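You operate a simulated robot arm through the tools that you are given. There is no shell and no other tool. Be economical: measure what you need, move in short steps, check, and stop when the job is done.

Carry out the task below with a simulated two-armed robot. There is one attempt and no reset: what you move stays moved.

Task
Close the green cupboard door. Take the orange corner guard and put it on the middle bay of the blue rack. Take the small brown sack and put it on the pump end of the packing bench. The order is free.

Only the result counts: the job must be done as asked and must still hold three seconds after the hand-in. Knocking over, shifting, dropping, spilling or breaking anything else fails it.

Robot
Two 7-joint arms with fingered hands on one trunk, on a base that drives. Base frame: it is fixed to the floor where the robot stands at the start and does not move with it; the origin is under the middle of the robot, x ahead of it, y to its left, z up. Units: mm, rad, N and s.
The left shoulder is at the start at [80, 241, 1394], the right one opposite. Places, roughly: green cupboard door [500, -100, 400]; middle bay of the blue rack [-3400, -3700, 600]; orange corner guard (9x8x6 cm) [-3200, -3600, 1400]; pump end of the packing bench [-6100, -1600, 900]; small brown sack [-5250, -2500, 1000]. Payload 4.9 kg a hand.
The tool frame of a hand sits at the grasp point between the pads (the TCP): z along the fingers, y along the line on which they close. The tips reach 32 mm beyond it. The gripper opens to 200 mm. The gripper's body begins 89 mm behind the TCP. The gripper is a hand of 4 fingers: y runs from the thumb to the fingers, the wrist lies at [0, 0, -267] in the tool frame.
Orientation is told as [roll, pitch, yaw] about the base's x, y, z axes, in that order, counted from this pose: with the fingers straight down and closing along the base's y, the tool's x points along the base's -x, its y along +y and its z along -z.

Tools
- The arms move only by the tool send_rows. It takes "left_moves", "right_moves" or both (then of equal length, played together; a hand with none holds still); each is a list of rows, each an object (a shift or turn left out is 0) with "dp": the shift along the tool's x, y, z in m, a list of three; "dr": the turn, a rotation vector about the tool's x, y, z in rad, a list of three. In form: [{"dp": [dx, dy, dz], "dr": [wx, wy, wz]}, ...]. A call has 1 to 20 rows; each row shifts and turns the commanded pose from where the row before left it, along the tool's axes as they then stand. Rows are played at 5 a second. More than 50 mm and 0.15 rad between two rows, and nothing of the call is played. A pose out of reach is approached as far as the arm can. The call stops where the force on the tool passes 40 N (or 10 N more than at its start, if that is more) or the arm is blocked; 0.2 s more then pass. In this call time passes only in rows, and 0.2 s behind the last. The reply holds the time, the measured pose of the TCP, the force on the tool along the base axes, the opening and the grip force, in the units named above and with some noise, with the torque about the TCP (base axes, N m) and any sound that the robot's microphone picked up.
- Cameras (640 x 400 px; columns grow to the right, rows downward): "scene" is now at [88.3, 9, 1526.4]; the picture's right is [0.18, -0.98, 0.00], its down [-0.90, -0.17, -0.40] and it looks along [0.39, 0.07, -0.92] (base axes); focal length 258 px, centre (320, 200). "left" rides on the left gripper at [-69, -69, -116] in its tool frame; the picture's right is [0.71, -0.71, 0.00], its down [0.54, 0.54, -0.64] and it looks along [0.45, 0.45, 0.77] (tool axes); focal length 226 px, centre (320, 200). "right" rides on the right gripper at [69, -69, -116] in its tool frame; the picture's right is [0.71, 0.71, 0.00], its down [-0.54, 0.54, -0.64] and it looks along [-0.45, 0.45, 0.77] (tool axes); focal length 226 px, centre (320, 200). There is no depth. A picture from a camera that has moved, and an enlarged one, comes with that camera's place and axes in the base frame and with its lens.
- grab_frame(camera): a new picture of that camera. The clock stands still meanwhile.
- slide_trunk(by): slides the trunk up (or, below 0, down) by that many mm; the arms and the scene camera ride with it, the base frame stays. It gives what a move gives, with no picture.
- roll_base(legs): drives the robot by 1 to 6 legs, each [ahead, left, turn to the left] in mm, mm and rad, along the robot's own axes; the way and the turn of a leg run together, so that a leg with both is an arc; at most 1500 mm and 3.142 rad a leg. The arms and the cameras ride along, it lands a little off, and it stops where it bumps. It gives what a move gives.
- curl_fingers(finger1, finger2, finger3, thumb_bend, hand): sets how far each is bent, from 0 (flat) to 100 (curled in); at 30 the hand is open as for a grip, at 70 the pads meet at the TCP. One left out holds its place. A second passes; each finger stops where it meets its share of the squeeze, and holds until it gets a number again. It is the only way to open and close the hand. It gives what a move gives, with no picture; readings hold the bend of each and the force on the fingers (four entries, about 0 where the hand has none), thumb and palm.
- aim_head(pan, tilt): turns the head with the scene camera to pan (to the left, within 1.501 rad either way) and tilt (down, from -0.506 to 1.204), counted from straight ahead of the robot. It gives what a move gives.
- enlarge(camera, box): a new picture of the part [left, top, right, bottom] of that camera's present view, enlarged. The clock stands still meanwhile.
- job_done(): hands the job in; it is judged then, once.

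Go step by step. Nothing tells you exact positions but the pictures and the camera data: compare them with the known pose of the tool, close in by small moves and look again before you grip or let go. The budget is 165 turns and 138 pictures, counting those below and the enlarged ones. Unless the task says otherwise, let go and move clear before handing in, and close with one line.

The tools are called after "Request:" as name(argument=value, ...) on one line, values as JSON. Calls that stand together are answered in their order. send_rows: Moves the arms, as the interface text tells. Its arguments: {"type":"object","properties":{"left_moves":{"type":"array","items":{"type":"object","properties":{"dp":{"type":"array","items":{"type":"number"}},"dr":{"type":"array","items":{"type":"number"}}}}},"right_moves":{"type":"array","items":{"type":"object","properties":{"dp":{"type":"array","items":{"type":"number"}},"dr":{"type":"array","items":{"type":"number"}}}}}},"required":[]} The other tools are called the same way: slide_trunk (by) slides the trunk up or down; curl_fingers (finger1, finger2, finger3, thumb_bend, hand) moves the fingers one by one; roll_base (legs) drives the base; aim_head (pan, tilt) turns the head that bears the scene camera; grab_frame (camera) takes a picture; enlarge (camera, box) takes an enlarged picture of a part of a camera's view; job_done () hands the job in.

At the start:

```text
time_s: 0.0
left_tcp_pos: [497.0, 311.3, 703.1]
left_tcp_rot: [0.001, 0.0, 0.0]
left_wrist_force: [0.3, 0.2, 0.6]
left_moment: [-0.01, -0.03, 0.0]
left_finger_gap: 199.7
left_grasp_force: 0.1
left_shape: jaw
left_bend: [30.0, 30.0, 30.0, 30.0]
left_finger forces: [0.0, 0.1, 0.0, 0.0, 0.0, 0.0]
right_tcp_pos: [559.6, -178.1, 701.0]
right_tcp_rot: [0.0, -0.001, 0.001]
right_wrist_force: [-0.1, -0.2, 0.7]
right_moment: [0.01, -0.02, -0.01]
right_finger_gap: 199.8
right_grasp_force: 0.0
right_shape: jaw
right_bend: [30.0, 30.0, 30.0, 30.0]
right_finger forces: [0.1, 0.0, 0.0, 0.0, 0.1, 0.1]
trunk travel left (down, up): [-301.0, 539.0]
robot x, y, heading: [-3.0, 0.3, -0.005]
head pan, tilt: [0.183, 1.162]
```

scene: 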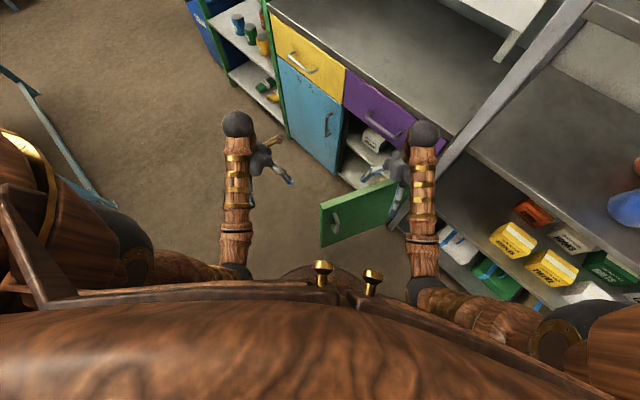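
right: 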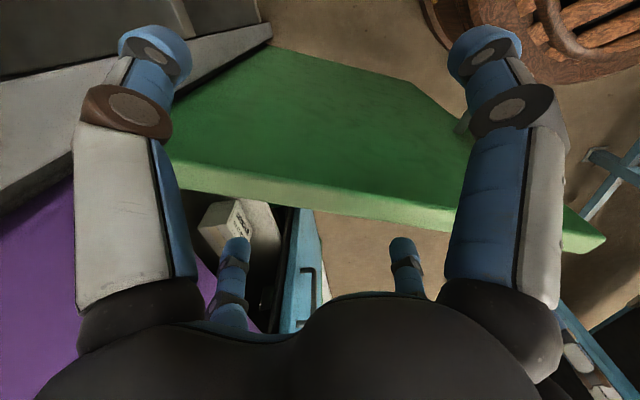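
left: 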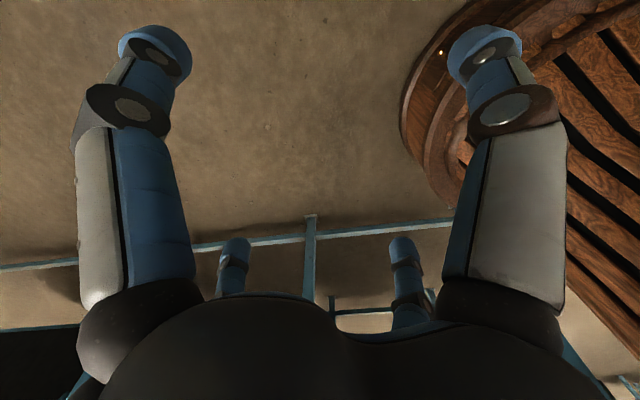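

The green door stands open about 65° in front of me, with its hinge near the right hand and its free edge near (410, 60). I'll look closer before I move anything.

Request:
enlarge(camera="scene", box=[220, 80, 500, 280])

Request:
aim_head(pan=0, tilt=0.6)

Request:
grab_frame(camera="scene")

```text
2.00 times, centred on (360, 180) of scene
camera zoom: at [88.3, 9.0, 1526.4], right [0.18, -0.98, 0.0], down [-0.9, -0.17, -0.4], along [0.39, 0.07, -0.92], focal length 516 px, centre (240, 240)
```

zoom: 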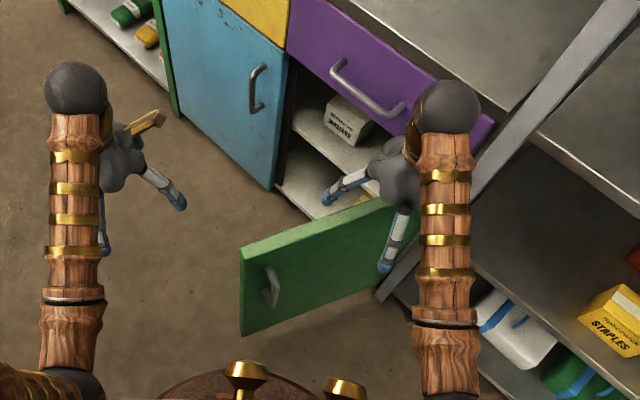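

```text
time_s: 1.0
left_tcp_pos: [496.6, 311.0, 701.2]
left_tcp_rot: [-0.001, 0.001, 0.001]
left_wrist_force: [-0.5, 0.8, -0.2]
left_moment: [-0.01, 0.0, -0.01]
left_finger_gap: 199.7
left_grasp_force: 0.0
left_shape: jaw
left_bend: [30.0, 30.0, 30.0, 30.0]
left_finger forces: [0.0, 0.0, 0.1, 0.0, 0.1, 0.0]
right_tcp_pos: [558.4, -177.7, 700.4]
right_tcp_rot: [0.0, -0.001, 0.001]
right_wrist_force: [-0.2, -0.7, 0.7]
right_moment: [0.02, 0.01, 0.02]
right_finger_gap: 199.9
right_grasp_force: 0.1
right_shape: jaw
right_bend: [30.0, 30.0, 30.0, 30.0]
right_finger forces: [0.0, 0.0, 0.0, 0.0, 0.0, 0.0]
trunk travel left (down, up): [-301.0, 539.0]
robot x, y, heading: [0.5, 3.6, -0.005]
head pan, tilt: [0.0, 0.6]
```

```text
133 pictures are left
camera scene: at [118.9, -1.7, 1568.8], right [0.0, -1.0, 0.0], down [-0.57, 0.0, -0.82], along [0.82, 0.0, -0.57], focal length 258 px, centre (320, 200)
```

scene: 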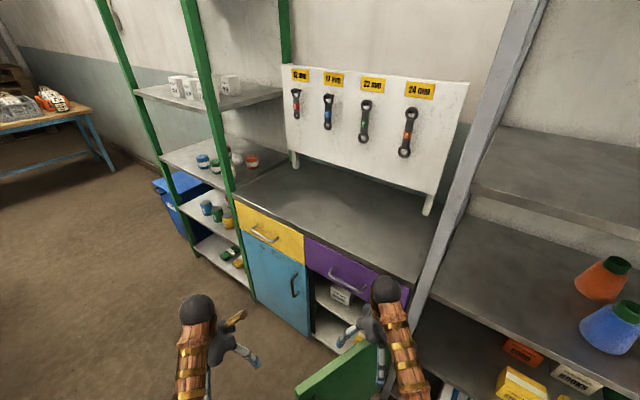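

The door top is at roughly z = 680, with the right hand straddling it. I'll lift the trunk to clear it, then look to both sides before driving.

Request:
slide_trunk(by=120)

Request:
aim_head(pan=1.45, tilt=0.6)

Request:
grab_frame(camera="scene")

Request:
aim_head(pan=-1.45, tilt=0.6)

Request:
grab_frame(camera="scene")

```text
time_s: 2.5
left_tcp_pos: [497.7, 311.8, 821.4]
left_tcp_rot: [0.0, 0.001, -0.001]
left_wrist_force: [-0.2, -0.2, -0.2]
left_moment: [-0.01, -0.03, 0.03]
left_finger_gap: 199.8
left_grasp_force: 0.0
left_shape: jaw
left_bend: [30.0, 30.0, 30.0, 30.0]
left_finger forces: [0.1, 0.0, 0.0, 0.0, 0.0, 0.1]
right_tcp_pos: [558.8, -178.8, 820.0]
right_tcp_rot: [-0.001, 0.001, 0.0]
right_wrist_force: [0.6, 0.6, -0.3]
right_moment: [0.04, 0.01, 0.02]
right_finger_gap: 199.9
right_grasp_force: 0.1
right_shape: jaw
right_bend: [30.0, 30.0, 30.0, 30.0]
right_finger forces: [0.0, 0.1, 0.0, 0.0, 0.0, 0.0]
trunk travel left (down, up): [-421.0, 419.0]
robot x, y, heading: [0.6, -2.2, -0.0]
head pan, tilt: [0.0, 0.6]
```

```text
time_s: 4.0
left_tcp_pos: [497.7, 311.5, 822.4]
left_tcp_rot: [0.002, -0.001, 0.0]
left_wrist_force: [-0.2, 0.1, -0.5]
left_moment: [0.0, 0.0, -0.03]
left_finger_gap: 200.1
left_grasp_force: 0.2
left_shape: jaw
left_bend: [30.0, 30.0, 30.0, 30.0]
left_finger forces: [0.0, 0.0, 0.0, 0.0, 0.0, 0.0]
right_tcp_pos: [557.8, -179.0, 820.1]
right_tcp_rot: [-0.001, -0.001, 0.001]
right_wrist_force: [1.0, 0.5, 0.3]
right_moment: [0.06, -0.01, -0.03]
right_finger_gap: 200.0
right_grasp_force: 0.0
right_shape: jaw
right_bend: [30.0, 30.0, 30.0, 30.0]
right_finger forces: [0.1, 0.1, 0.0, 0.1, 0.0, 0.0]
trunk travel left (down, up): [-421.0, 419.0]
robot x, y, heading: [1.4, -1.9, -0.003]
head pan, tilt: [1.45, 0.6]
```

```text
132 pictures are left
camera scene: at [41.3, 86.0, 1688.9], right [0.99, -0.12, 0.0], down [-0.07, -0.56, -0.83], along [0.1, 0.82, -0.56], focal length 258 px, centre (320, 200)
```

scene: 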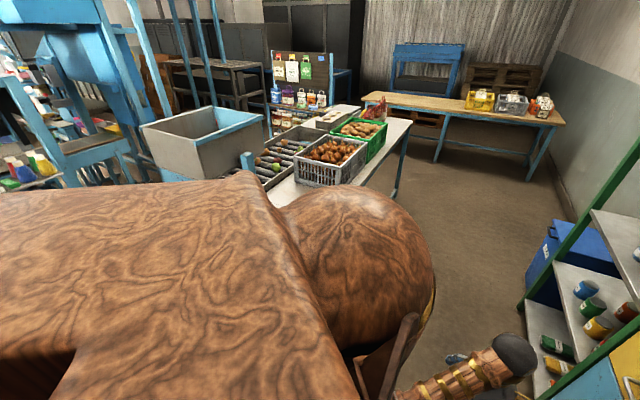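

```text
time_s: 6.6
left_tcp_pos: [497.1, 311.0, 822.0]
left_tcp_rot: [0.0, 0.0, 0.0]
left_wrist_force: [0.3, 0.2, -0.5]
left_moment: [-0.02, -0.02, 0.0]
left_finger_gap: 200.0
left_grasp_force: 0.0
left_shape: jaw
left_bend: [30.0, 30.0, 30.0, 30.0]
left_finger forces: [0.1, 0.1, 0.0, 0.1, 0.0, 0.1]
right_tcp_pos: [559.1, -179.0, 819.4]
right_tcp_rot: [0.0, 0.001, 0.0]
right_wrist_force: [-1.5, -0.1, -0.6]
right_moment: [0.01, 0.0, -0.02]
right_finger_gap: 199.9
right_grasp_force: 0.0
right_shape: jaw
right_bend: [30.0, 30.0, 30.0, 30.0]
right_finger forces: [0.1, 0.0, 0.0, 0.0, 0.0, 0.1]
trunk travel left (down, up): [-421.0, 419.0]
robot x, y, heading: [1.7, 2.2, -0.003]
head pan, tilt: [-1.45, 0.6]
```

```text
131 pictures are left
camera scene: at [41.3, -89.5, 1688.9], right [-0.99, -0.12, 0.0], down [-0.07, 0.56, -0.83], along [0.1, -0.82, -0.56], focal length 258 px, centre (320, 200)
```

scene: 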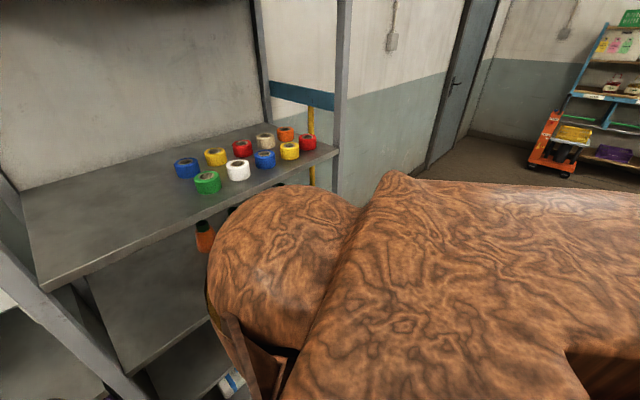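

Both sides are clear for a small shift. I'll back off 250 mm and move slightly left, then lower the hand and point it at the door.

Request:
roll_base(legs=[[-280, 100, 0]])

Request:
aim_head(pan=-0.1, tilt=0.9)

Request:
grab_frame(camera="scene")

```text
time_s: 8.1
left_tcp_pos: [338.2, 359.0, 823.8]
left_tcp_rot: [-0.002, -0.005, -0.014]
left_wrist_force: [-0.6, 0.9, 0.9]
left_moment: [-0.04, -0.08, -0.02]
left_finger_gap: 200.1
left_grasp_force: 0.1
left_shape: jaw
left_bend: [30.0, 30.0, 30.0, 30.0]
left_finger forces: [0.0, 0.1, 0.1, 0.1, 0.0, 0.0]
right_tcp_pos: [391.0, -132.2, 823.3]
right_tcp_rot: [-0.002, -0.005, -0.012]
right_wrist_force: [-1.2, 0.5, 1.3]
right_moment: [-0.06, -0.04, -0.02]
right_finger_gap: 200.1
right_grasp_force: 0.0
right_shape: jaw
right_bend: [30.0, 30.0, 30.0, 30.0]
right_finger forces: [0.0, 0.0, 0.0, 0.0, 0.0, 0.0]
trunk travel left (down, up): [-421.0, 419.0]
robot x, y, heading: [-160.2, 53.0, -0.019]
head pan, tilt: [-1.45, 0.6]
stopped in leg 1: the robot was blocked; the commanded pose is now the measured one
```

```text
time_s: 9.6
left_tcp_pos: [342.5, 355.4, 820.8]
left_tcp_rot: [-0.002, 0.0, -0.015]
left_wrist_force: [-0.5, -0.2, -0.3]
left_moment: [0.0, 0.0, 0.0]
left_finger_gap: 200.1
left_grasp_force: 0.1
left_shape: jaw
left_bend: [30.0, 30.0, 30.0, 30.0]
left_finger forces: [0.0, 0.0, 0.0, 0.1, 0.0, 0.1]
right_tcp_pos: [395.9, -136.3, 819.5]
right_tcp_rot: [0.001, 0.0, -0.017]
right_wrist_force: [0.3, -0.2, -0.3]
right_moment: [-0.01, -0.02, 0.01]
right_finger_gap: 199.8
right_grasp_force: 0.1
right_shape: jaw
right_bend: [30.0, 30.0, 30.0, 30.0]
right_finger forces: [0.0, 0.0, 0.0, 0.0, 0.0, 0.0]
trunk travel left (down, up): [-421.0, 419.0]
robot x, y, heading: [-158.4, 54.6, -0.018]
head pan, tilt: [-0.099, 0.901]
```

```text
130 pictures are left
camera scene: at [-54.0, 41.0, 1664.1], right [-0.12, -0.99, 0.0], down [-0.78, 0.09, -0.62], along [0.62, -0.07, -0.78], focal length 258 px, centre (320, 200)
```

scene: 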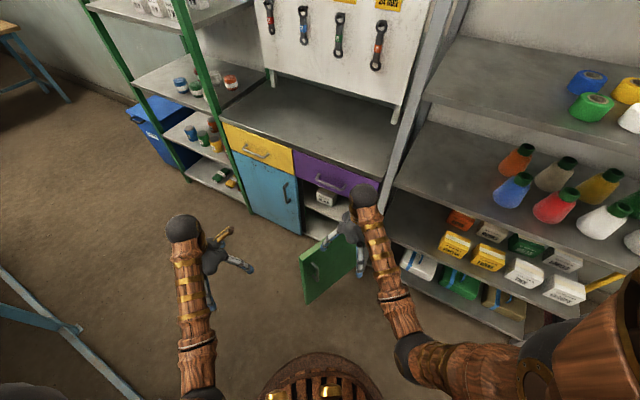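

Something behind blocked the base. I'll ease forward a little and look at what it is.

Request:
roll_base(legs=[[25, 0, 0]])

Request:
aim_head(pan=1.5, tilt=0.5)

Request:
grab_frame(camera="scene")

Request:
aim_head(pan=-1.5, tilt=0.5)

Request:
grab_frame(camera="scene")

```text
time_s: 10.4
left_tcp_pos: [363.7, 355.2, 823.2]
left_tcp_rot: [-0.001, -0.001, -0.017]
left_wrist_force: [0.2, 0.2, 0.3]
left_moment: [-0.01, -0.03, -0.03]
left_finger_gap: 199.9
left_grasp_force: 0.1
left_shape: jaw
left_bend: [30.0, 30.0, 30.0, 30.0]
left_finger forces: [0.1, 0.0, 0.0, 0.0, 0.0, 0.0]
right_tcp_pos: [416.5, -135.6, 821.8]
right_tcp_rot: [0.001, -0.003, -0.015]
right_wrist_force: [-1.5, -0.1, 0.0]
right_moment: [0.02, -0.03, 0.02]
right_finger_gap: 200.1
right_grasp_force: 0.1
right_shape: jaw
right_bend: [30.0, 30.0, 30.0, 30.0]
right_finger forces: [0.0, 0.0, 0.0, 0.1, 0.0, 0.0]
trunk travel left (down, up): [-421.0, 419.0]
robot x, y, heading: [-138.8, 52.3, -0.016]
head pan, tilt: [-0.099, 0.901]
```

```text
time_s: 12.1
left_tcp_pos: [366.1, 355.1, 822.0]
left_tcp_rot: [0.001, 0.003, -0.015]
left_wrist_force: [0.0, -0.7, -0.1]
left_moment: [-0.02, 0.02, -0.02]
left_finger_gap: 200.0
left_grasp_force: 0.0
left_shape: jaw
left_bend: [30.0, 30.0, 30.0, 30.0]
left_finger forces: [0.1, 0.1, 0.0, 0.0, 0.1, 0.0]
right_tcp_pos: [418.4, -136.1, 820.7]
right_tcp_rot: [0.0, 0.001, -0.013]
right_wrist_force: [0.8, 0.0, -0.9]
right_moment: [-0.01, 0.01, 0.04]
right_finger_gap: 199.7
right_grasp_force: 0.1
right_shape: jaw
right_bend: [30.0, 30.0, 30.0, 30.0]
right_finger forces: [0.1, 0.0, 0.1, 0.0, 0.0, 0.0]
trunk travel left (down, up): [-421.0, 419.0]
robot x, y, heading: [-134.9, 52.0, -0.017]
head pan, tilt: [1.499, 0.499]
```

```text
129 pictures are left
camera scene: at [-96.8, 139.8, 1697.9], right [1.0, -0.09, 0.0], down [-0.04, -0.48, -0.88], along [0.08, 0.87, -0.48], focal length 258 px, centre (320, 200)
```

scene: 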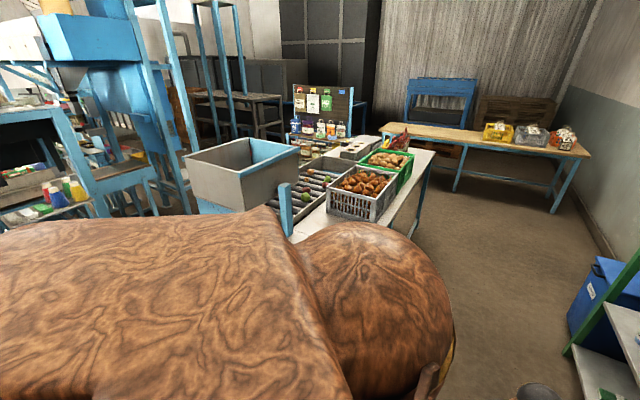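

```text
time_s: 14.7
left_tcp_pos: [366.2, 354.4, 821.8]
left_tcp_rot: [0.0, 0.0, -0.017]
left_wrist_force: [0.1, 0.0, 0.6]
left_moment: [0.02, 0.04, 0.0]
left_finger_gap: 199.8
left_grasp_force: 0.1
left_shape: jaw
left_bend: [30.0, 30.0, 30.0, 30.0]
left_finger forces: [0.0, 0.0, 0.0, 0.0, 0.0, 0.0]
right_tcp_pos: [419.2, -136.0, 819.9]
right_tcp_rot: [0.0, 0.002, -0.013]
right_wrist_force: [-0.1, 0.0, -0.3]
right_moment: [-0.03, 0.01, 0.02]
right_finger_gap: 200.0
right_grasp_force: 0.0
right_shape: jaw
right_bend: [30.0, 30.0, 30.0, 30.0]
right_finger forces: [0.0, 0.1, 0.1, 0.0, 0.0, 0.1]
trunk travel left (down, up): [-421.0, 419.0]
robot x, y, heading: [-134.8, 54.2, -0.015]
head pan, tilt: [-1.499, 0.499]
```

```text
128 pictures are left
camera scene: at [-99.8, -41.7, 1697.9], right [-1.0, -0.06, 0.0], down [-0.03, 0.48, -0.88], along [0.05, -0.88, -0.48], focal length 258 px, centre (320, 200)
```

scene: 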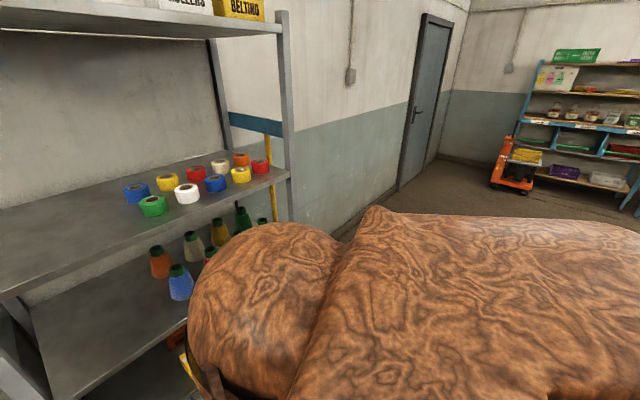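

The hand needs fingers forward so that it passes below the drawer. I'll close the right hand and tilt it forward about 60° from vertical.

Request:
curl_fingers(hand="right", finger1=70, finger2=70, finger3=70, thumb_bend=70)

Request:
send_rows(right_moves=[{"dr": [0, -0.15, 0]}, {"dr": [0, -0.15, 0]}, {"dr": [0, -0.15, 0]}, {"dr": [0, -0.15, 0]}, {"dr": [0, -0.15, 0]}, {"dr": [0, -0.15, 0]}, {"dr": [0, -0.15, 0]}])

Request:
aim_head(pan=-0.1, tilt=0.9)

Request:
grab_frame(camera="scene")

```text
time_s: 15.7
left_tcp_pos: [365.3, 354.3, 821.3]
left_tcp_rot: [0.0, 0.003, -0.016]
left_wrist_force: [-0.2, -0.1, 0.1]
left_moment: [0.03, 0.0, 0.01]
left_finger_gap: 200.0
left_grasp_force: 0.1
left_shape: jaw
left_bend: [30.0, 30.0, 30.0, 30.0]
left_finger forces: [0.0, 0.1, 0.0, 0.1, 0.0, 0.0]
right_tcp_pos: [419.1, -136.1, 820.2]
right_tcp_rot: [0.0, 0.0, -0.015]
right_wrist_force: [-0.5, -1.2, 0.0]
right_moment: [-0.03, 0.02, 0.0]
right_finger_gap: 2.2
right_grasp_force: 0.0
right_shape: fingers
right_bend: [69.0, 69.0, 69.0, 69.0]
right_finger forces: [0.0, 0.0, 0.0, 0.0, 0.1, 0.0]
trunk travel left (down, up): [-421.0, 419.0]
robot x, y, heading: [-135.7, 49.4, -0.015]
head pan, tilt: [-1.499, 0.499]
```

```text
time_s: 17.3
left_tcp_pos: [366.3, 354.8, 821.7]
left_tcp_rot: [0.002, 0.001, -0.017]
left_wrist_force: [-0.2, 0.0, -0.5]
left_moment: [-0.02, -0.01, -0.02]
left_finger_gap: 200.0
left_grasp_force: 0.0
left_shape: jaw
left_bend: [30.0, 30.0, 30.0, 30.0]
left_finger forces: [0.0, 0.0, 0.0, 0.0, 0.0, 0.0]
right_tcp_pos: [419.3, -136.2, 819.7]
right_tcp_rot: [0.003, -1.05, -0.016]
right_wrist_force: [0.7, -0.6, -0.5]
right_moment: [-0.03, 0.0, 0.02]
right_finger_gap: 2.2
right_grasp_force: 0.1
right_shape: fingers
right_bend: [69.0, 69.0, 69.0, 69.0]
right_finger forces: [0.0, 0.1, 0.1, 0.0, 0.0, 0.1]
trunk travel left (down, up): [-421.0, 419.0]
robot x, y, heading: [-137.1, 49.8, -0.018]
head pan, tilt: [-1.499, 0.499]
```

```text
time_s: 18.8
left_tcp_pos: [366.2, 354.4, 821.1]
left_tcp_rot: [0.001, 0.001, -0.015]
left_wrist_force: [-0.3, 0.4, -0.3]
left_moment: [-0.01, -0.01, 0.0]
left_finger_gap: 199.6
left_grasp_force: 0.1
left_shape: jaw
left_bend: [30.0, 30.0, 30.0, 30.0]
left_finger forces: [0.1, 0.1, 0.0, 0.0, 0.0, 0.0]
right_tcp_pos: [419.2, -134.9, 819.7]
right_tcp_rot: [0.002, -1.048, -0.016]
right_wrist_force: [0.5, 0.1, 0.6]
right_moment: [-0.01, 0.03, 0.02]
right_finger_gap: 2.3
right_grasp_force: 0.2
right_shape: fingers
right_bend: [69.0, 69.0, 69.0, 69.0]
right_finger forces: [0.1, 0.0, 0.0, 0.0, 0.1, 0.0]
trunk travel left (down, up): [-421.0, 419.0]
robot x, y, heading: [-132.1, 50.5, -0.017]
head pan, tilt: [-0.099, 0.901]
```

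```text
127 pictures are left
camera scene: at [-30.1, 40.3, 1664.1], right [-0.12, -0.99, 0.0], down [-0.78, 0.09, -0.62], along [0.62, -0.07, -0.78], focal length 258 px, centre (320, 200)
```

scene: 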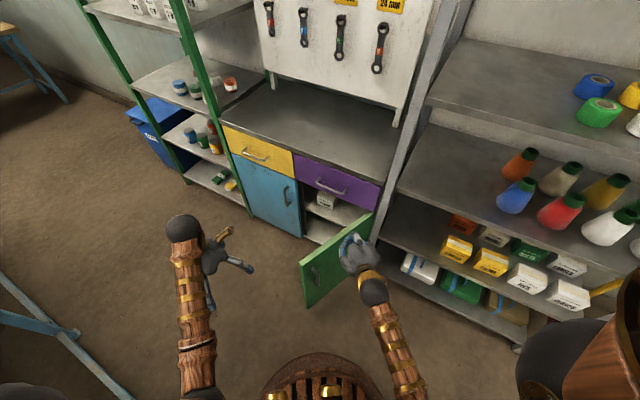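

The hinge is about (640, −276), the free edge (429, 62) and the door top 688. I'll lower the trunk so the fingertips are at mid-door height.

Request:
slide_trunk(by=-340)

Request:
grab_frame(camera="scene")

Request:
grab_frame(camera="right")

```text
time_s: 22.2
left_tcp_pos: [366.9, 355.9, 481.8]
left_tcp_rot: [0.0, 0.001, -0.016]
left_wrist_force: [0.7, -0.4, -0.6]
left_moment: [-0.01, 0.0, -0.01]
left_finger_gap: 200.1
left_grasp_force: 0.0
left_shape: jaw
left_bend: [30.0, 30.0, 30.0, 30.0]
left_finger forces: [0.1, 0.0, 0.0, 0.0, 0.0, 0.0]
right_tcp_pos: [419.4, -135.2, 480.4]
right_tcp_rot: [0.001, -1.049, -0.016]
right_wrist_force: [-0.6, -0.5, -0.6]
right_moment: [0.01, -0.03, 0.01]
right_finger_gap: 2.3
right_grasp_force: 0.1
right_shape: fingers
right_bend: [69.0, 69.0, 69.0, 69.0]
right_finger forces: [0.1, 0.1, 0.1, 0.0, 0.0, 0.0]
trunk travel left (down, up): [-81.0, 759.0]
robot x, y, heading: [-137.1, 51.3, -0.016]
head pan, tilt: [-0.099, 0.901]
```

```text
126 pictures are left
camera scene: at [-30.2, 40.4, 1324.1], right [-0.12, -0.99, 0.0], down [-0.78, 0.09, -0.62], along [0.62, -0.07, -0.78], focal length 258 px, centre (320, 200)
```

scene: 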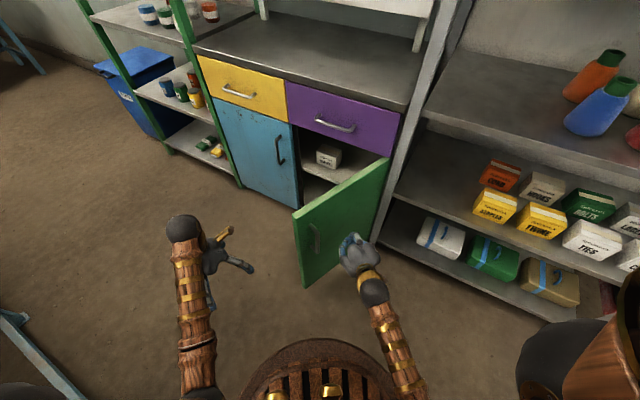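

```text
125 pictures are left
camera right: at [284.1, -202.1, 478.3], right [-0.34, 0.71, -0.61], down [-0.28, 0.55, 0.79], along [0.9, 0.44, 0.01], focal length 226 px, centre (320, 200)
```

right: 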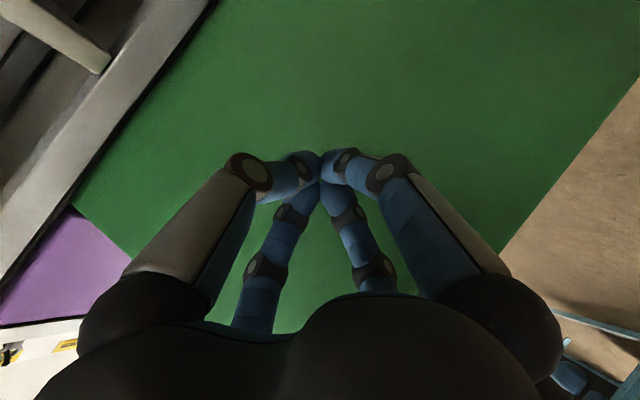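

Next I move to y ≈ −85 and push ahead slowly.

Request:
send_rows(right_moves=[{"dp": [0, 0.025, 0]}, {"dp": [0, 0.025, 0]}, {"dp": [-0.01, 0, 0.0173]}, {"dp": [-0.01, 0, 0.0173]}, {"dp": [-0.01, 0, 0.0173]}, {"dp": [-0.01, 0, 0.0173]}, {"dp": [-0.01, 0, 0.0173]}, {"dp": [-0.01, 0, 0.0173]}, {"dp": [-0.01, 0, 0.0173]}, {"dp": [-0.01, 0, 0.0173]}, {"dp": [-0.01, 0, 0.0173]}])

Request:
grab_frame(camera="scene")

```text
time_s: 24.6
left_tcp_pos: [366.4, 354.5, 481.4]
left_tcp_rot: [0.002, 0.001, -0.015]
left_wrist_force: [-0.1, -0.4, -0.4]
left_moment: [0.02, -0.01, 0.0]
left_finger_gap: 200.0
left_grasp_force: 0.1
left_shape: jaw
left_bend: [30.0, 30.0, 30.0, 30.0]
left_finger forces: [0.1, 0.0, 0.0, 0.1, 0.0, 0.1]
right_tcp_pos: [600.3, -88.9, 481.0]
right_tcp_rot: [0.002, -1.049, -0.015]
right_wrist_force: [0.3, 0.3, 0.6]
right_moment: [0.01, 0.0, 0.03]
right_finger_gap: 1.9
right_grasp_force: 0.1
right_shape: fingers
right_bend: [69.0, 69.0, 69.0, 69.0]
right_finger forces: [0.0, 0.0, 0.0, 0.1, 0.0, 0.0]
trunk travel left (down, up): [-81.0, 759.0]
robot x, y, heading: [-134.3, 55.3, -0.018]
head pan, tilt: [-0.099, 0.901]
```

```text
124 pictures are left
camera scene: at [-29.6, 40.4, 1324.0], right [-0.12, -0.99, 0.0], down [-0.78, 0.09, -0.62], along [0.62, -0.07, -0.78], focal length 258 px, centre (320, 200)
```

scene: 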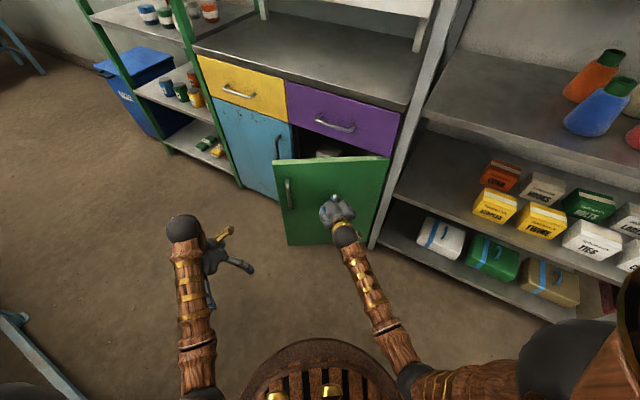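

The door swings freely. I'll keep pushing.

Request:
send_rows(right_moves=[{"dp": [-0.01, 0, 0.0173]}, {"dp": [-0.01, 0, 0.0173]}, {"dp": [-0.01, 0, 0.0173]}, {"dp": [-0.01, 0, 0.0173]}, {"dp": [-0.0075, 0, 0.013]}, {"dp": [-0.005, 0, 0.0087]}, {"dp": [-0.005, 0, 0.0087]}])

Request:
grab_frame(camera="scene")

```text
time_s: 26.2
left_tcp_pos: [366.2, 354.2, 481.6]
left_tcp_rot: [0.0, 0.002, -0.016]
left_wrist_force: [0.6, 0.5, -1.2]
left_moment: [0.03, -0.01, 0.01]
left_finger_gap: 199.9
left_grasp_force: 0.1
left_shape: jaw
left_bend: [30.0, 30.0, 30.0, 30.0]
left_finger forces: [0.0, 0.0, 0.0, 0.0, 0.0, 0.0]
right_tcp_pos: [715.2, -90.0, 479.9]
right_tcp_rot: [0.001, -1.048, -0.015]
right_wrist_force: [0.1, 0.5, -0.3]
right_moment: [0.02, -0.01, 0.02]
right_finger_gap: 2.4
right_grasp_force: 0.1
right_shape: fingers
right_bend: [69.0, 69.0, 69.0, 69.0]
right_finger forces: [0.0, 0.0, 0.0, 0.1, 0.1, 0.1]
trunk travel left (down, up): [-81.0, 759.0]
robot x, y, heading: [-131.6, 47.3, -0.014]
head pan, tilt: [-0.099, 0.901]
```

```text
123 pictures are left
camera scene: at [-29.8, 40.4, 1324.0], right [-0.12, -0.99, 0.0], down [-0.78, 0.09, -0.62], along [0.62, -0.07, -0.78], focal length 258 px, centre (320, 200)
```

scene: 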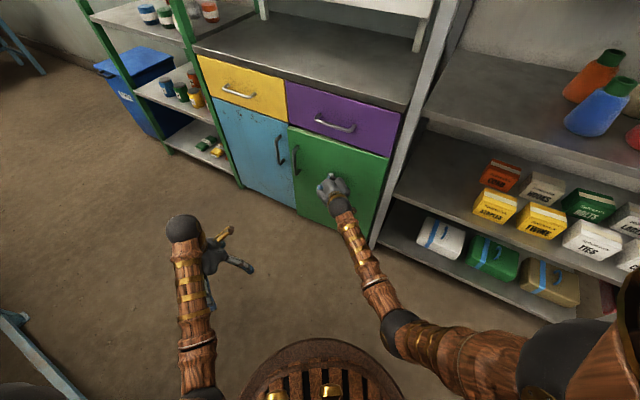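

It's nearly flush. I'll push on gently until the force rises.

Request:
send_rows(right_moves=[{"dp": [-0.004, 0, 0.007]}, {"dp": [-0.004, 0, 0.007]}, {"dp": [-0.004, 0, 0.007]}, {"dp": [-0.004, 0, 0.007]}, {"dp": [-0.004, 0, 0.007]}, {"dp": [-0.004, 0, 0.007]}])

Request:
enlarge(camera="scene", box=[220, 60, 420, 260])

```text
time_s: 27.4
left_tcp_pos: [364.3, 357.3, 481.8]
left_tcp_rot: [0.0, 0.001, -0.013]
left_wrist_force: [0.0, 0.1, -0.6]
left_moment: [0.01, -0.01, 0.0]
left_finger_gap: 199.9
left_grasp_force: 0.1
left_shape: jaw
left_bend: [30.0, 30.0, 30.0, 30.0]
left_finger forces: [0.0, 0.1, 0.0, 0.1, 0.0, 0.0]
right_tcp_pos: [750.9, -82.8, 477.5]
right_tcp_rot: [-0.002, -1.043, -0.002]
right_wrist_force: [-14.8, 9.1, 4.1]
right_moment: [0.06, 0.01, 0.2]
right_finger_gap: 1.2
right_grasp_force: 9.3
right_shape: fingers
right_bend: [68.0, 68.0, 69.0, 72.0]
right_finger forces: [0.0, 0.0, 0.0, 0.1, 18.1, 0.0]
trunk travel left (down, up): [-81.0, 759.0]
robot x, y, heading: [-138.9, 47.6, -0.014]
head pan, tilt: [-0.099, 0.901]
stopped in row 6 (right hand): the force on the tool passed its limit at 44 N (the readings are from after the stop); the commanded pose is now the measured one
```

```text
2.00 times, centred on (320, 160) of scene
camera zoom: at [-32.2, 41.5, 1324.3], right [-0.11, -0.99, 0.0], down [-0.78, 0.09, -0.62], along [0.62, -0.07, -0.78], focal length 516 px, centre (320, 280)
```

zoom: 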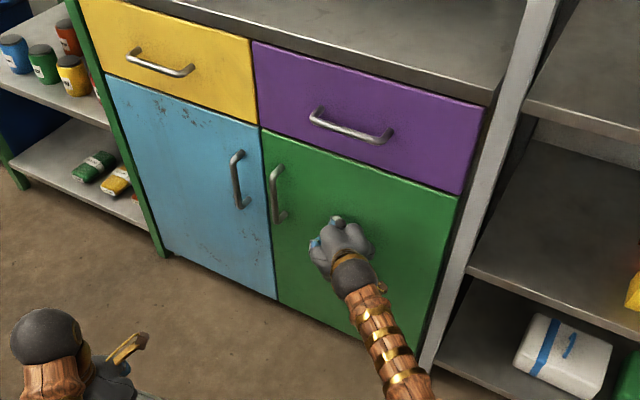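

The door is flush. I'll retract the hand and check that it stays shut.

Request:
send_rows(right_moves=[{"dp": [0.005, 0, -0.009]}, {"dp": [0.02, 0, -0.0346]}, {"dp": [0.02, 0, -0.0346]}, {"dp": [0.02, 0, -0.0346]}, {"dp": [0.02, 0, -0.0346]}, {"dp": [0.02, 0, -0.0346]}, {"dp": [0.02, 0, -0.0346]}, {"dp": [0.02, 0, -0.0346]}, {"dp": [0.02, 0, -0.0346]}])

Request:
slide_trunk(by=340)

Request:
send_rows(right_moves=[{"dr": [0, 0.15, 0]}, {"dr": [0, 0.15, 0]}, {"dr": [0, 0.15, 0]}, {"dr": [0, 0.15, 0]}, {"dr": [0, 0.15, 0]}, {"dr": [0, 0.15, 0]}, {"dr": [0, 0.15, 0]}])

Request:
enlarge(camera="scene", box=[180, 60, 480, 300])

```text
time_s: 29.4
left_tcp_pos: [364.8, 355.5, 482.0]
left_tcp_rot: [0.0, -0.001, -0.013]
left_wrist_force: [0.5, -0.1, 0.4]
left_moment: [-0.01, -0.02, 0.03]
left_finger_gap: 199.9
left_grasp_force: 0.0
left_shape: jaw
left_bend: [30.0, 30.0, 30.0, 30.0]
left_finger forces: [0.1, 0.0, 0.0, 0.1, 0.0, 0.0]
right_tcp_pos: [422.4, -83.6, 478.5]
right_tcp_rot: [0.001, -1.042, -0.007]
right_wrist_force: [0.7, -0.3, 0.9]
right_moment: [-0.02, -0.02, -0.02]
right_finger_gap: 2.1
right_grasp_force: 0.0
right_shape: fingers
right_bend: [69.0, 69.0, 69.0, 70.0]
right_finger forces: [0.0, 0.0, 0.0, 0.1, 0.1, 0.0]
trunk travel left (down, up): [-81.0, 759.0]
robot x, y, heading: [-136.3, 50.4, -0.017]
head pan, tilt: [-0.099, 0.901]
```

```text
time_s: 32.8
left_tcp_pos: [365.4, 355.7, 821.2]
left_tcp_rot: [0.001, 0.004, -0.015]
left_wrist_force: [-0.6, -0.2, -0.3]
left_moment: [0.0, 0.01, -0.01]
left_finger_gap: 199.8
left_grasp_force: 0.1
left_shape: jaw
left_bend: [30.0, 30.0, 30.0, 30.0]
left_finger forces: [0.0, 0.0, 0.0, 0.0, 0.0, 0.0]
right_tcp_pos: [422.7, -83.9, 818.0]
right_tcp_rot: [-0.001, -1.043, -0.008]
right_wrist_force: [-0.3, -0.5, -0.3]
right_moment: [0.0, 0.0, 0.01]
right_finger_gap: 2.1
right_grasp_force: 0.1
right_shape: fingers
right_bend: [69.0, 69.0, 69.0, 70.0]
right_finger forces: [0.1, 0.0, 0.0, 0.1, 0.0, 0.0]
trunk travel left (down, up): [-421.0, 419.0]
robot x, y, heading: [-136.5, 55.0, -0.018]
head pan, tilt: [-0.099, 0.901]
```

```text
time_s: 34.4
left_tcp_pos: [366.8, 355.3, 820.7]
left_tcp_rot: [0.0, 0.001, -0.013]
left_wrist_force: [-0.1, 1.0, -0.2]
left_moment: [-0.01, 0.03, 0.01]
left_finger_gap: 199.9
left_grasp_force: 0.1
left_shape: jaw
left_bend: [30.0, 30.0, 30.0, 30.0]
left_finger forces: [0.0, 0.0, 0.0, 0.0, 0.0, 0.1]
right_tcp_pos: [423.2, -82.9, 817.6]
right_tcp_rot: [0.0, 0.011, -0.008]
right_wrist_force: [-0.3, -0.4, 0.7]
right_moment: [0.02, -0.04, -0.02]
right_finger_gap: 1.9
right_grasp_force: 0.1
right_shape: fingers
right_bend: [69.0, 69.0, 69.0, 70.0]
right_finger forces: [0.0, 0.0, 0.1, 0.0, 0.0, 0.1]
trunk travel left (down, up): [-421.0, 419.0]
robot x, y, heading: [-132.6, 49.2, -0.011]
head pan, tilt: [-0.099, 0.901]
```

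```text
1.67 times, centred on (330, 180) of scene
camera zoom: at [-28.9, 40.9, 1663.9], right [-0.12, -0.99, 0.0], down [-0.78, 0.09, -0.62], along [0.62, -0.07, -0.78], focal length 430 px, centre (303, 233)
```

zoom: 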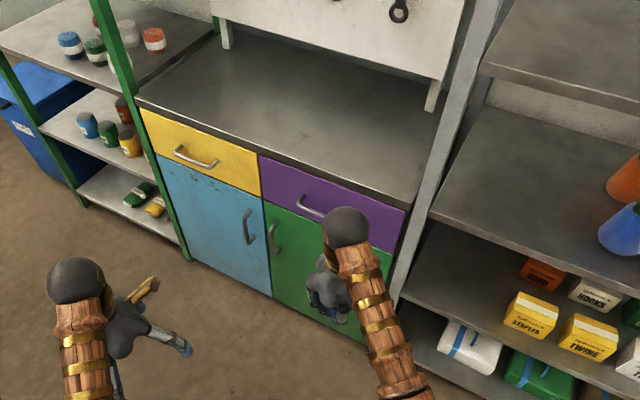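

The door stays shut. I'll shift right a little, then turn right towards the rear area and look.

Request:
roll_base(legs=[[60, -100, 0], [0, 0, -1.2]])

Request:
aim_head(pan=-0.6, tilt=0.35)

Request:
grab_frame(camera="scene")

Request:
aim_head(pan=-1.5, tilt=0.35)

Request:
grab_frame(camera="scene")

```text
time_s: 38.6
left_tcp_pos: [386.8, -408.0, 821.8]
left_tcp_rot: [-0.001, 0.004, -1.217]
left_wrist_force: [0.0, -0.5, 0.2]
left_moment: [0.0, 0.02, -0.01]
left_finger_gap: 199.9
left_grasp_force: 0.0
left_shape: jaw
left_bend: [30.0, 30.0, 30.0, 30.0]
left_finger forces: [0.0, 0.1, 0.0, 0.0, 0.0, 0.2]
right_tcp_pos: [-2.8, -619.1, 817.1]
right_tcp_rot: [-0.002, 0.008, -1.211]
right_wrist_force: [-0.1, -0.1, -0.2]
right_moment: [0.01, 0.02, 0.0]
right_finger_gap: 2.1
right_grasp_force: 0.0
right_shape: fingers
right_bend: [69.0, 69.0, 69.0, 70.0]
right_finger forces: [0.1, 0.0, 0.1, 0.0, 0.0, 0.0]
trunk travel left (down, up): [-421.0, 419.0]
robot x, y, heading: [-80.0, -50.0, -1.218]
head pan, tilt: [-0.099, 0.901]
```

```text
time_s: 39.5
left_tcp_pos: [385.9, -407.9, 822.1]
left_tcp_rot: [0.0, 0.001, -1.217]
left_wrist_force: [0.8, 0.4, 0.2]
left_moment: [0.02, 0.03, 0.0]
left_finger_gap: 200.0
left_grasp_force: 0.1
left_shape: jaw
left_bend: [30.0, 30.0, 30.0, 30.0]
left_finger forces: [0.0, 0.0, 0.0, 0.0, 0.0, 0.0]
right_tcp_pos: [-2.7, -618.7, 817.6]
right_tcp_rot: [0.0, 0.007, -1.212]
right_wrist_force: [1.0, 0.2, -0.5]
right_moment: [-0.02, 0.01, -0.02]
right_finger_gap: 2.2
right_grasp_force: 0.1
right_shape: fingers
right_bend: [69.0, 69.0, 69.0, 70.0]
right_finger forces: [0.0, 0.0, 0.1, 0.0, 0.0, 0.0]
trunk travel left (down, up): [-421.0, 419.0]
robot x, y, heading: [-80.8, -54.4, -1.222]
head pan, tilt: [-0.6, 0.351]
```

```text
120 pictures are left
camera scene: at [-90.1, -169.2, 1711.5], right [-0.97, 0.24, 0.0], down [0.08, 0.33, -0.94], along [-0.23, -0.91, -0.34], focal length 258 px, centre (320, 200)
```

scene: 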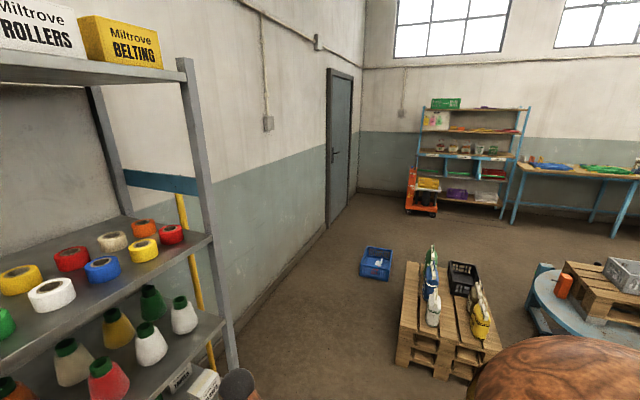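

```text
time_s: 40.8
left_tcp_pos: [386.6, -406.8, 821.1]
left_tcp_rot: [0.001, 0.002, -1.216]
left_wrist_force: [-0.1, 0.0, -0.6]
left_moment: [0.0, -0.01, 0.02]
left_finger_gap: 200.0
left_grasp_force: 0.1
left_shape: jaw
left_bend: [30.0, 30.0, 30.0, 30.0]
left_finger forces: [0.0, 0.0, 0.1, 0.1, 0.0, 0.0]
right_tcp_pos: [-3.7, -619.0, 817.8]
right_tcp_rot: [0.001, 0.008, -1.212]
right_wrist_force: [-0.4, 0.1, 0.3]
right_moment: [0.0, -0.01, 0.0]
right_finger_gap: 1.9
right_grasp_force: 0.0
right_shape: fingers
right_bend: [69.0, 69.0, 69.0, 70.0]
right_finger forces: [0.1, 0.0, 0.0, 0.0, 0.0, 0.1]
trunk travel left (down, up): [-421.0, 419.0]
robot x, y, heading: [-74.7, -48.2, -1.22]
head pan, tilt: [-1.499, 0.351]
```

```text
119 pictures are left
camera scene: at [-152.3, -117.4, 1711.6], right [-0.41, 0.91, 0.0], down [0.31, 0.14, -0.94], along [-0.86, -0.39, -0.34], focal length 258 px, centre (320, 200)
```

scene: 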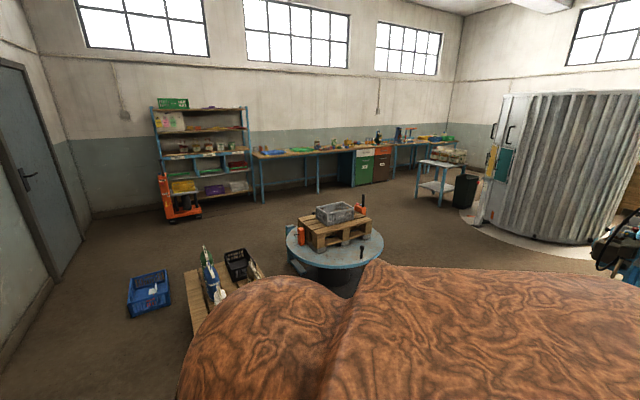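

I have the layout: there's a turntable at about (−2140, −880), a pallet at about (−1600, −1700), and the blue rack at the far wall. I'll turn further to see the floor to the west.

Request:
roll_base(legs=[[0, 0, -1.3]])

Request:
aim_head(pan=0, tilt=0.45)

Request:
grab_frame(camera="scene")

Request:
aim_head(pan=-1.0, tilt=0.6)

Request:
grab_frame(camera="scene")

```text
time_s: 44.4
left_tcp_pos: [-298.5, -593.0, 821.0]
left_tcp_rot: [0.001, 0.001, -2.516]
left_wrist_force: [0.1, 0.6, -0.1]
left_moment: [-0.01, 0.02, 0.01]
left_finger_gap: 199.8
left_grasp_force: 0.1
left_shape: jaw
left_bend: [30.0, 30.0, 30.0, 30.0]
left_finger forces: [0.0, 0.0, 0.0, 0.1, 0.0, 0.0]
right_tcp_pos: [-607.1, -275.0, 818.9]
right_tcp_rot: [0.0, 0.006, -2.511]
right_wrist_force: [-0.3, 0.8, -0.1]
right_moment: [0.02, 0.0, 0.0]
right_finger_gap: 2.1
right_grasp_force: 0.0
right_shape: fingers
right_bend: [69.0, 69.0, 69.0, 70.0]
right_finger forces: [0.0, 0.1, 0.0, 0.0, 0.0, 0.1]
trunk travel left (down, up): [-421.0, 419.0]
robot x, y, heading: [-76.7, -48.9, -2.516]
head pan, tilt: [-1.499, 0.351]
```

```text
time_s: 46.0
left_tcp_pos: [-299.8, -591.5, 821.5]
left_tcp_rot: [0.0, 0.002, -2.516]
left_wrist_force: [0.5, -0.6, 0.5]
left_moment: [0.02, 0.0, 0.01]
left_finger_gap: 199.8
left_grasp_force: 0.0
left_shape: jaw
left_bend: [30.0, 30.0, 30.0, 30.0]
left_finger forces: [0.0, 0.0, 0.1, 0.0, 0.0, 0.1]
right_tcp_pos: [-606.7, -274.8, 818.0]
right_tcp_rot: [-0.001, 0.007, -2.511]
right_wrist_force: [-0.1, -0.1, 0.3]
right_moment: [-0.02, 0.01, 0.03]
right_finger_gap: 2.1
right_grasp_force: 0.1
right_shape: fingers
right_bend: [69.0, 69.0, 69.0, 70.0]
right_finger forces: [0.0, 0.0, 0.1, 0.0, 0.1, 0.1]
trunk travel left (down, up): [-421.0, 419.0]
robot x, y, heading: [-78.0, -48.1, -2.514]
head pan, tilt: [0.0, 0.45]
```

```text
118 pictures are left
camera scene: at [-177.1, -122.0, 1702.4], right [-0.58, 0.81, 0.0], down [0.35, 0.25, -0.9], along [-0.73, -0.53, -0.44], focal length 258 px, centre (320, 200)
```

scene: 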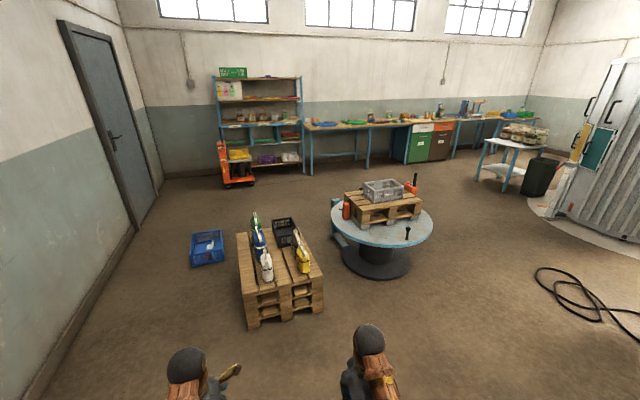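

```text
time_s: 47.2
left_tcp_pos: [-297.3, -592.6, 822.1]
left_tcp_rot: [0.0, 0.002, -2.516]
left_wrist_force: [0.2, 0.2, 0.0]
left_moment: [-0.03, -0.01, -0.01]
left_finger_gap: 199.9
left_grasp_force: 0.0
left_shape: jaw
left_bend: [30.0, 30.0, 30.0, 30.0]
left_finger forces: [0.2, 0.1, 0.0, 0.1, 0.0, 0.0]
right_tcp_pos: [-608.4, -275.1, 817.6]
right_tcp_rot: [0.0, 0.006, -2.51]
right_wrist_force: [-0.1, 0.8, -0.1]
right_moment: [-0.03, -0.01, -0.01]
right_finger_gap: 2.1
right_grasp_force: 0.0
right_shape: fingers
right_bend: [69.0, 69.0, 69.0, 70.0]
right_finger forces: [0.0, 0.0, 0.0, 0.0, 0.0, 0.0]
trunk travel left (down, up): [-421.0, 419.0]
robot x, y, heading: [-74.2, -42.5, -2.515]
head pan, tilt: [-1.0, 0.6]
```

```text
117 pictures are left
camera scene: at [-184.8, -36.0, 1688.9], right [0.37, 0.93, 0.0], down [0.53, -0.21, -0.83], along [-0.77, 0.3, -0.56], focal length 258 px, centre (320, 200)
```

scene: 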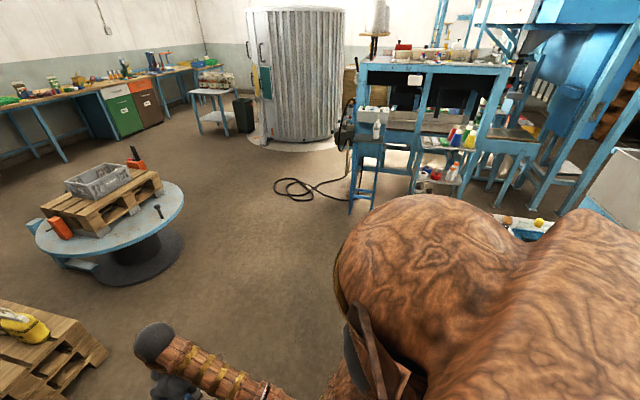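

The west side is open floor. The produce table's corner is to my right, so I'll swing around it and pass north of the turntable, in legs.

Request:
roll_base(legs=[[486, 120, 0], [336, -218, 0], [0, 0, -0.626], [500, -650, 0]])

Request:
aim_head(pan=0, tilt=0.6)

Request:
grab_frame(camera="scene")

```text
time_s: 58.0
left_tcp_pos: [-1805.0, -122.6, 822.9]
left_tcp_rot: [0.0, 0.001, -3.136]
left_wrist_force: [-0.1, 0.2, 1.0]
left_moment: [0.0, -0.01, -0.02]
left_finger_gap: 200.2
left_grasp_force: 0.1
left_shape: jaw
left_bend: [30.0, 30.0, 30.0, 30.0]
left_finger forces: [0.0, 0.0, 0.0, 0.1, 0.0, 0.0]
right_tcp_pos: [-1869.9, 315.0, 818.0]
right_tcp_rot: [-0.001, 0.006, -3.133]
right_wrist_force: [1.1, 0.0, -1.1]
right_moment: [0.01, -0.02, 0.01]
right_finger_gap: 2.1
right_grasp_force: 0.0
right_shape: fingers
right_bend: [69.0, 69.0, 69.0, 70.0]
right_finger forces: [0.0, 0.0, 0.1, 0.0, 0.0, 0.1]
trunk travel left (down, up): [-421.0, 419.0]
robot x, y, heading: [-1309.2, 190.4, -3.137]
head pan, tilt: [-1.0, 0.6]
```

```text
time_s: 59.3
left_tcp_pos: [-1802.7, -122.9, 821.1]
left_tcp_rot: [0.0, 0.002, -3.136]
left_wrist_force: [0.2, -0.3, 0.4]
left_moment: [-0.01, -0.02, 0.0]
left_finger_gap: 199.7
left_grasp_force: 0.0
left_shape: jaw
left_bend: [30.0, 30.0, 30.0, 30.0]
left_finger forces: [0.0, 0.0, 0.0, 0.1, 0.0, 0.1]
right_tcp_pos: [-1869.8, 316.4, 818.0]
right_tcp_rot: [0.0, 0.007, -3.13]
right_wrist_force: [0.1, -0.9, 1.0]
right_moment: [-0.03, 0.0, 0.01]
right_finger_gap: 1.9
right_grasp_force: 0.0
right_shape: fingers
right_bend: [69.0, 69.0, 69.0, 70.0]
right_finger forces: [0.0, 0.0, 0.0, 0.0, 0.0, 0.0]
trunk travel left (down, up): [-421.0, 419.0]
robot x, y, heading: [-1309.5, 195.7, -3.133]
head pan, tilt: [0.0, 0.6]
```

```text
116 pictures are left
camera scene: at [-1427.1, 189.7, 1688.8], right [0.0, 1.0, 0.0], down [0.57, 0.0, -0.82], along [-0.82, 0.0, -0.57], focal length 258 px, centre (320, 200)
```

scene: 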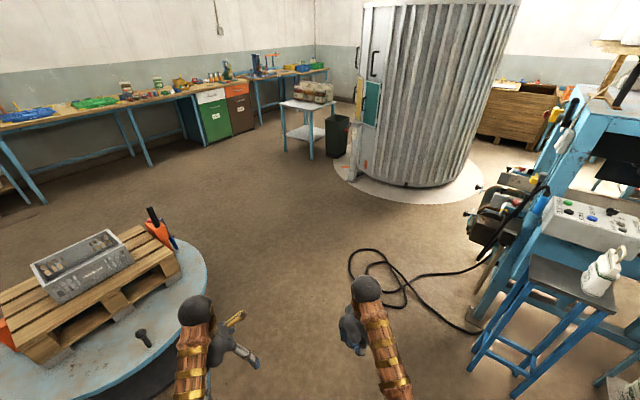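

The passage between the turntable and the cable is wide enough, so I continue.

Request:
roll_base(legs=[[740, -70, 0], [800, 360, 0], [400, 600, 0], [0, 0, 0.92]])

Request:
aim_head(pan=0.2, tilt=0.35)

Request:
grab_frame(camera="scene")

```text
time_s: 73.4
left_tcp_pos: [-3299.5, -1279.4, 820.9]
left_tcp_rot: [0.002, 0.002, -2.216]
left_wrist_force: [-0.5, -1.1, -0.6]
left_moment: [-0.02, 0.0, 0.01]
left_finger_gap: 199.8
left_grasp_force: 0.0
left_shape: jaw
left_bend: [30.0, 30.0, 30.0, 30.0]
left_finger forces: [0.1, 0.0, 0.1, 0.1, 0.0, 0.0]
right_tcp_pos: [-3690.0, -1067.0, 817.8]
right_tcp_rot: [0.0, 0.008, -2.21]
right_wrist_force: [0.9, -0.6, -0.4]
right_moment: [0.03, -0.02, 0.02]
right_finger_gap: 2.2
right_grasp_force: 0.1
right_shape: fingers
right_bend: [69.0, 69.0, 69.0, 70.0]
right_finger forces: [0.0, 0.0, 0.1, 0.1, 0.0, 0.0]
trunk travel left (down, up): [-421.0, 419.0]
robot x, y, heading: [-3249.5, -693.9, -2.215]
head pan, tilt: [0.0, 0.6]
```

```text
time_s: 74.2
left_tcp_pos: [-3299.5, -1280.4, 821.6]
left_tcp_rot: [0.0, 0.003, -2.216]
left_wrist_force: [0.7, 0.4, -0.4]
left_moment: [0.01, 0.0, -0.01]
left_finger_gap: 199.7
left_grasp_force: 0.1
left_shape: jaw
left_bend: [30.0, 30.0, 30.0, 30.0]
left_finger forces: [0.0, 0.0, 0.0, 0.1, 0.0, 0.0]
right_tcp_pos: [-3689.6, -1066.6, 817.5]
right_tcp_rot: [0.0, 0.007, -2.212]
right_wrist_force: [0.5, -0.1, 0.0]
right_moment: [0.03, -0.01, 0.01]
right_finger_gap: 2.3
right_grasp_force: 0.0
right_shape: fingers
right_bend: [69.0, 69.0, 69.0, 70.0]
right_finger forces: [0.1, 0.0, 0.0, 0.0, 0.1, 0.0]
trunk travel left (down, up): [-421.0, 419.0]
robot x, y, heading: [-3247.8, -694.9, -2.214]
head pan, tilt: [0.201, 0.351]
```

```text
115 pictures are left
camera scene: at [-3308.7, -804.7, 1711.5], right [-0.9, 0.43, 0.0], down [0.15, 0.31, -0.94], along [-0.41, -0.85, -0.34], focal length 258 px, centre (320, 200)
```

scene: 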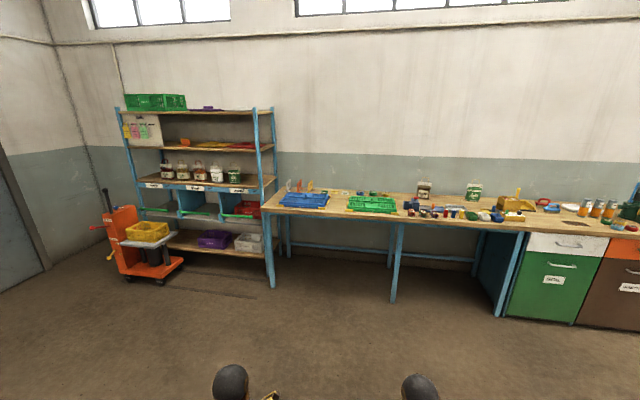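

Request:
enlarge(camera="scene", box=[90, 80, 290, 290])

Request:
enlarge(camera="scene", box=[260, 160, 640, 300])

```text
1.90 times, centred on (190, 185) of scene
camera zoom: at [-3308.7, -804.7, 1711.5], right [-0.9, 0.43, 0.0], down [0.15, 0.31, -0.94], along [-0.41, -0.85, -0.34], focal length 491 px, centre (568, 229)
```

zoom: 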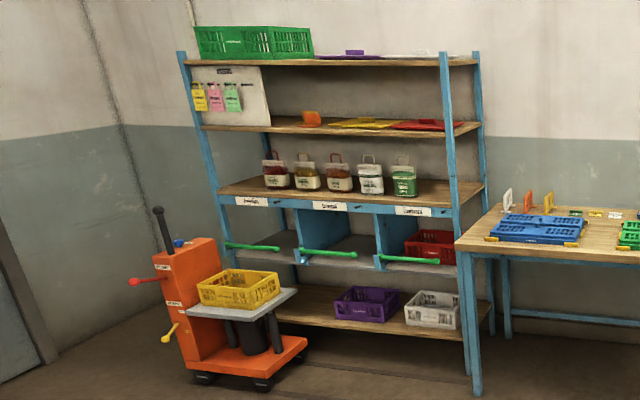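

```text
1.68 times, centred on (450, 230) of scene
camera zoom: at [-3308.7, -804.7, 1711.5], right [-0.9, 0.43, 0.0], down [0.15, 0.31, -0.94], along [-0.41, -0.85, -0.34], focal length 434 px, centre (101, 150)
```

zoom: 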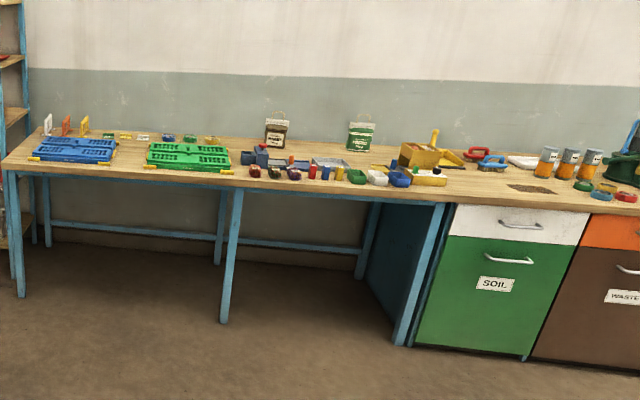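

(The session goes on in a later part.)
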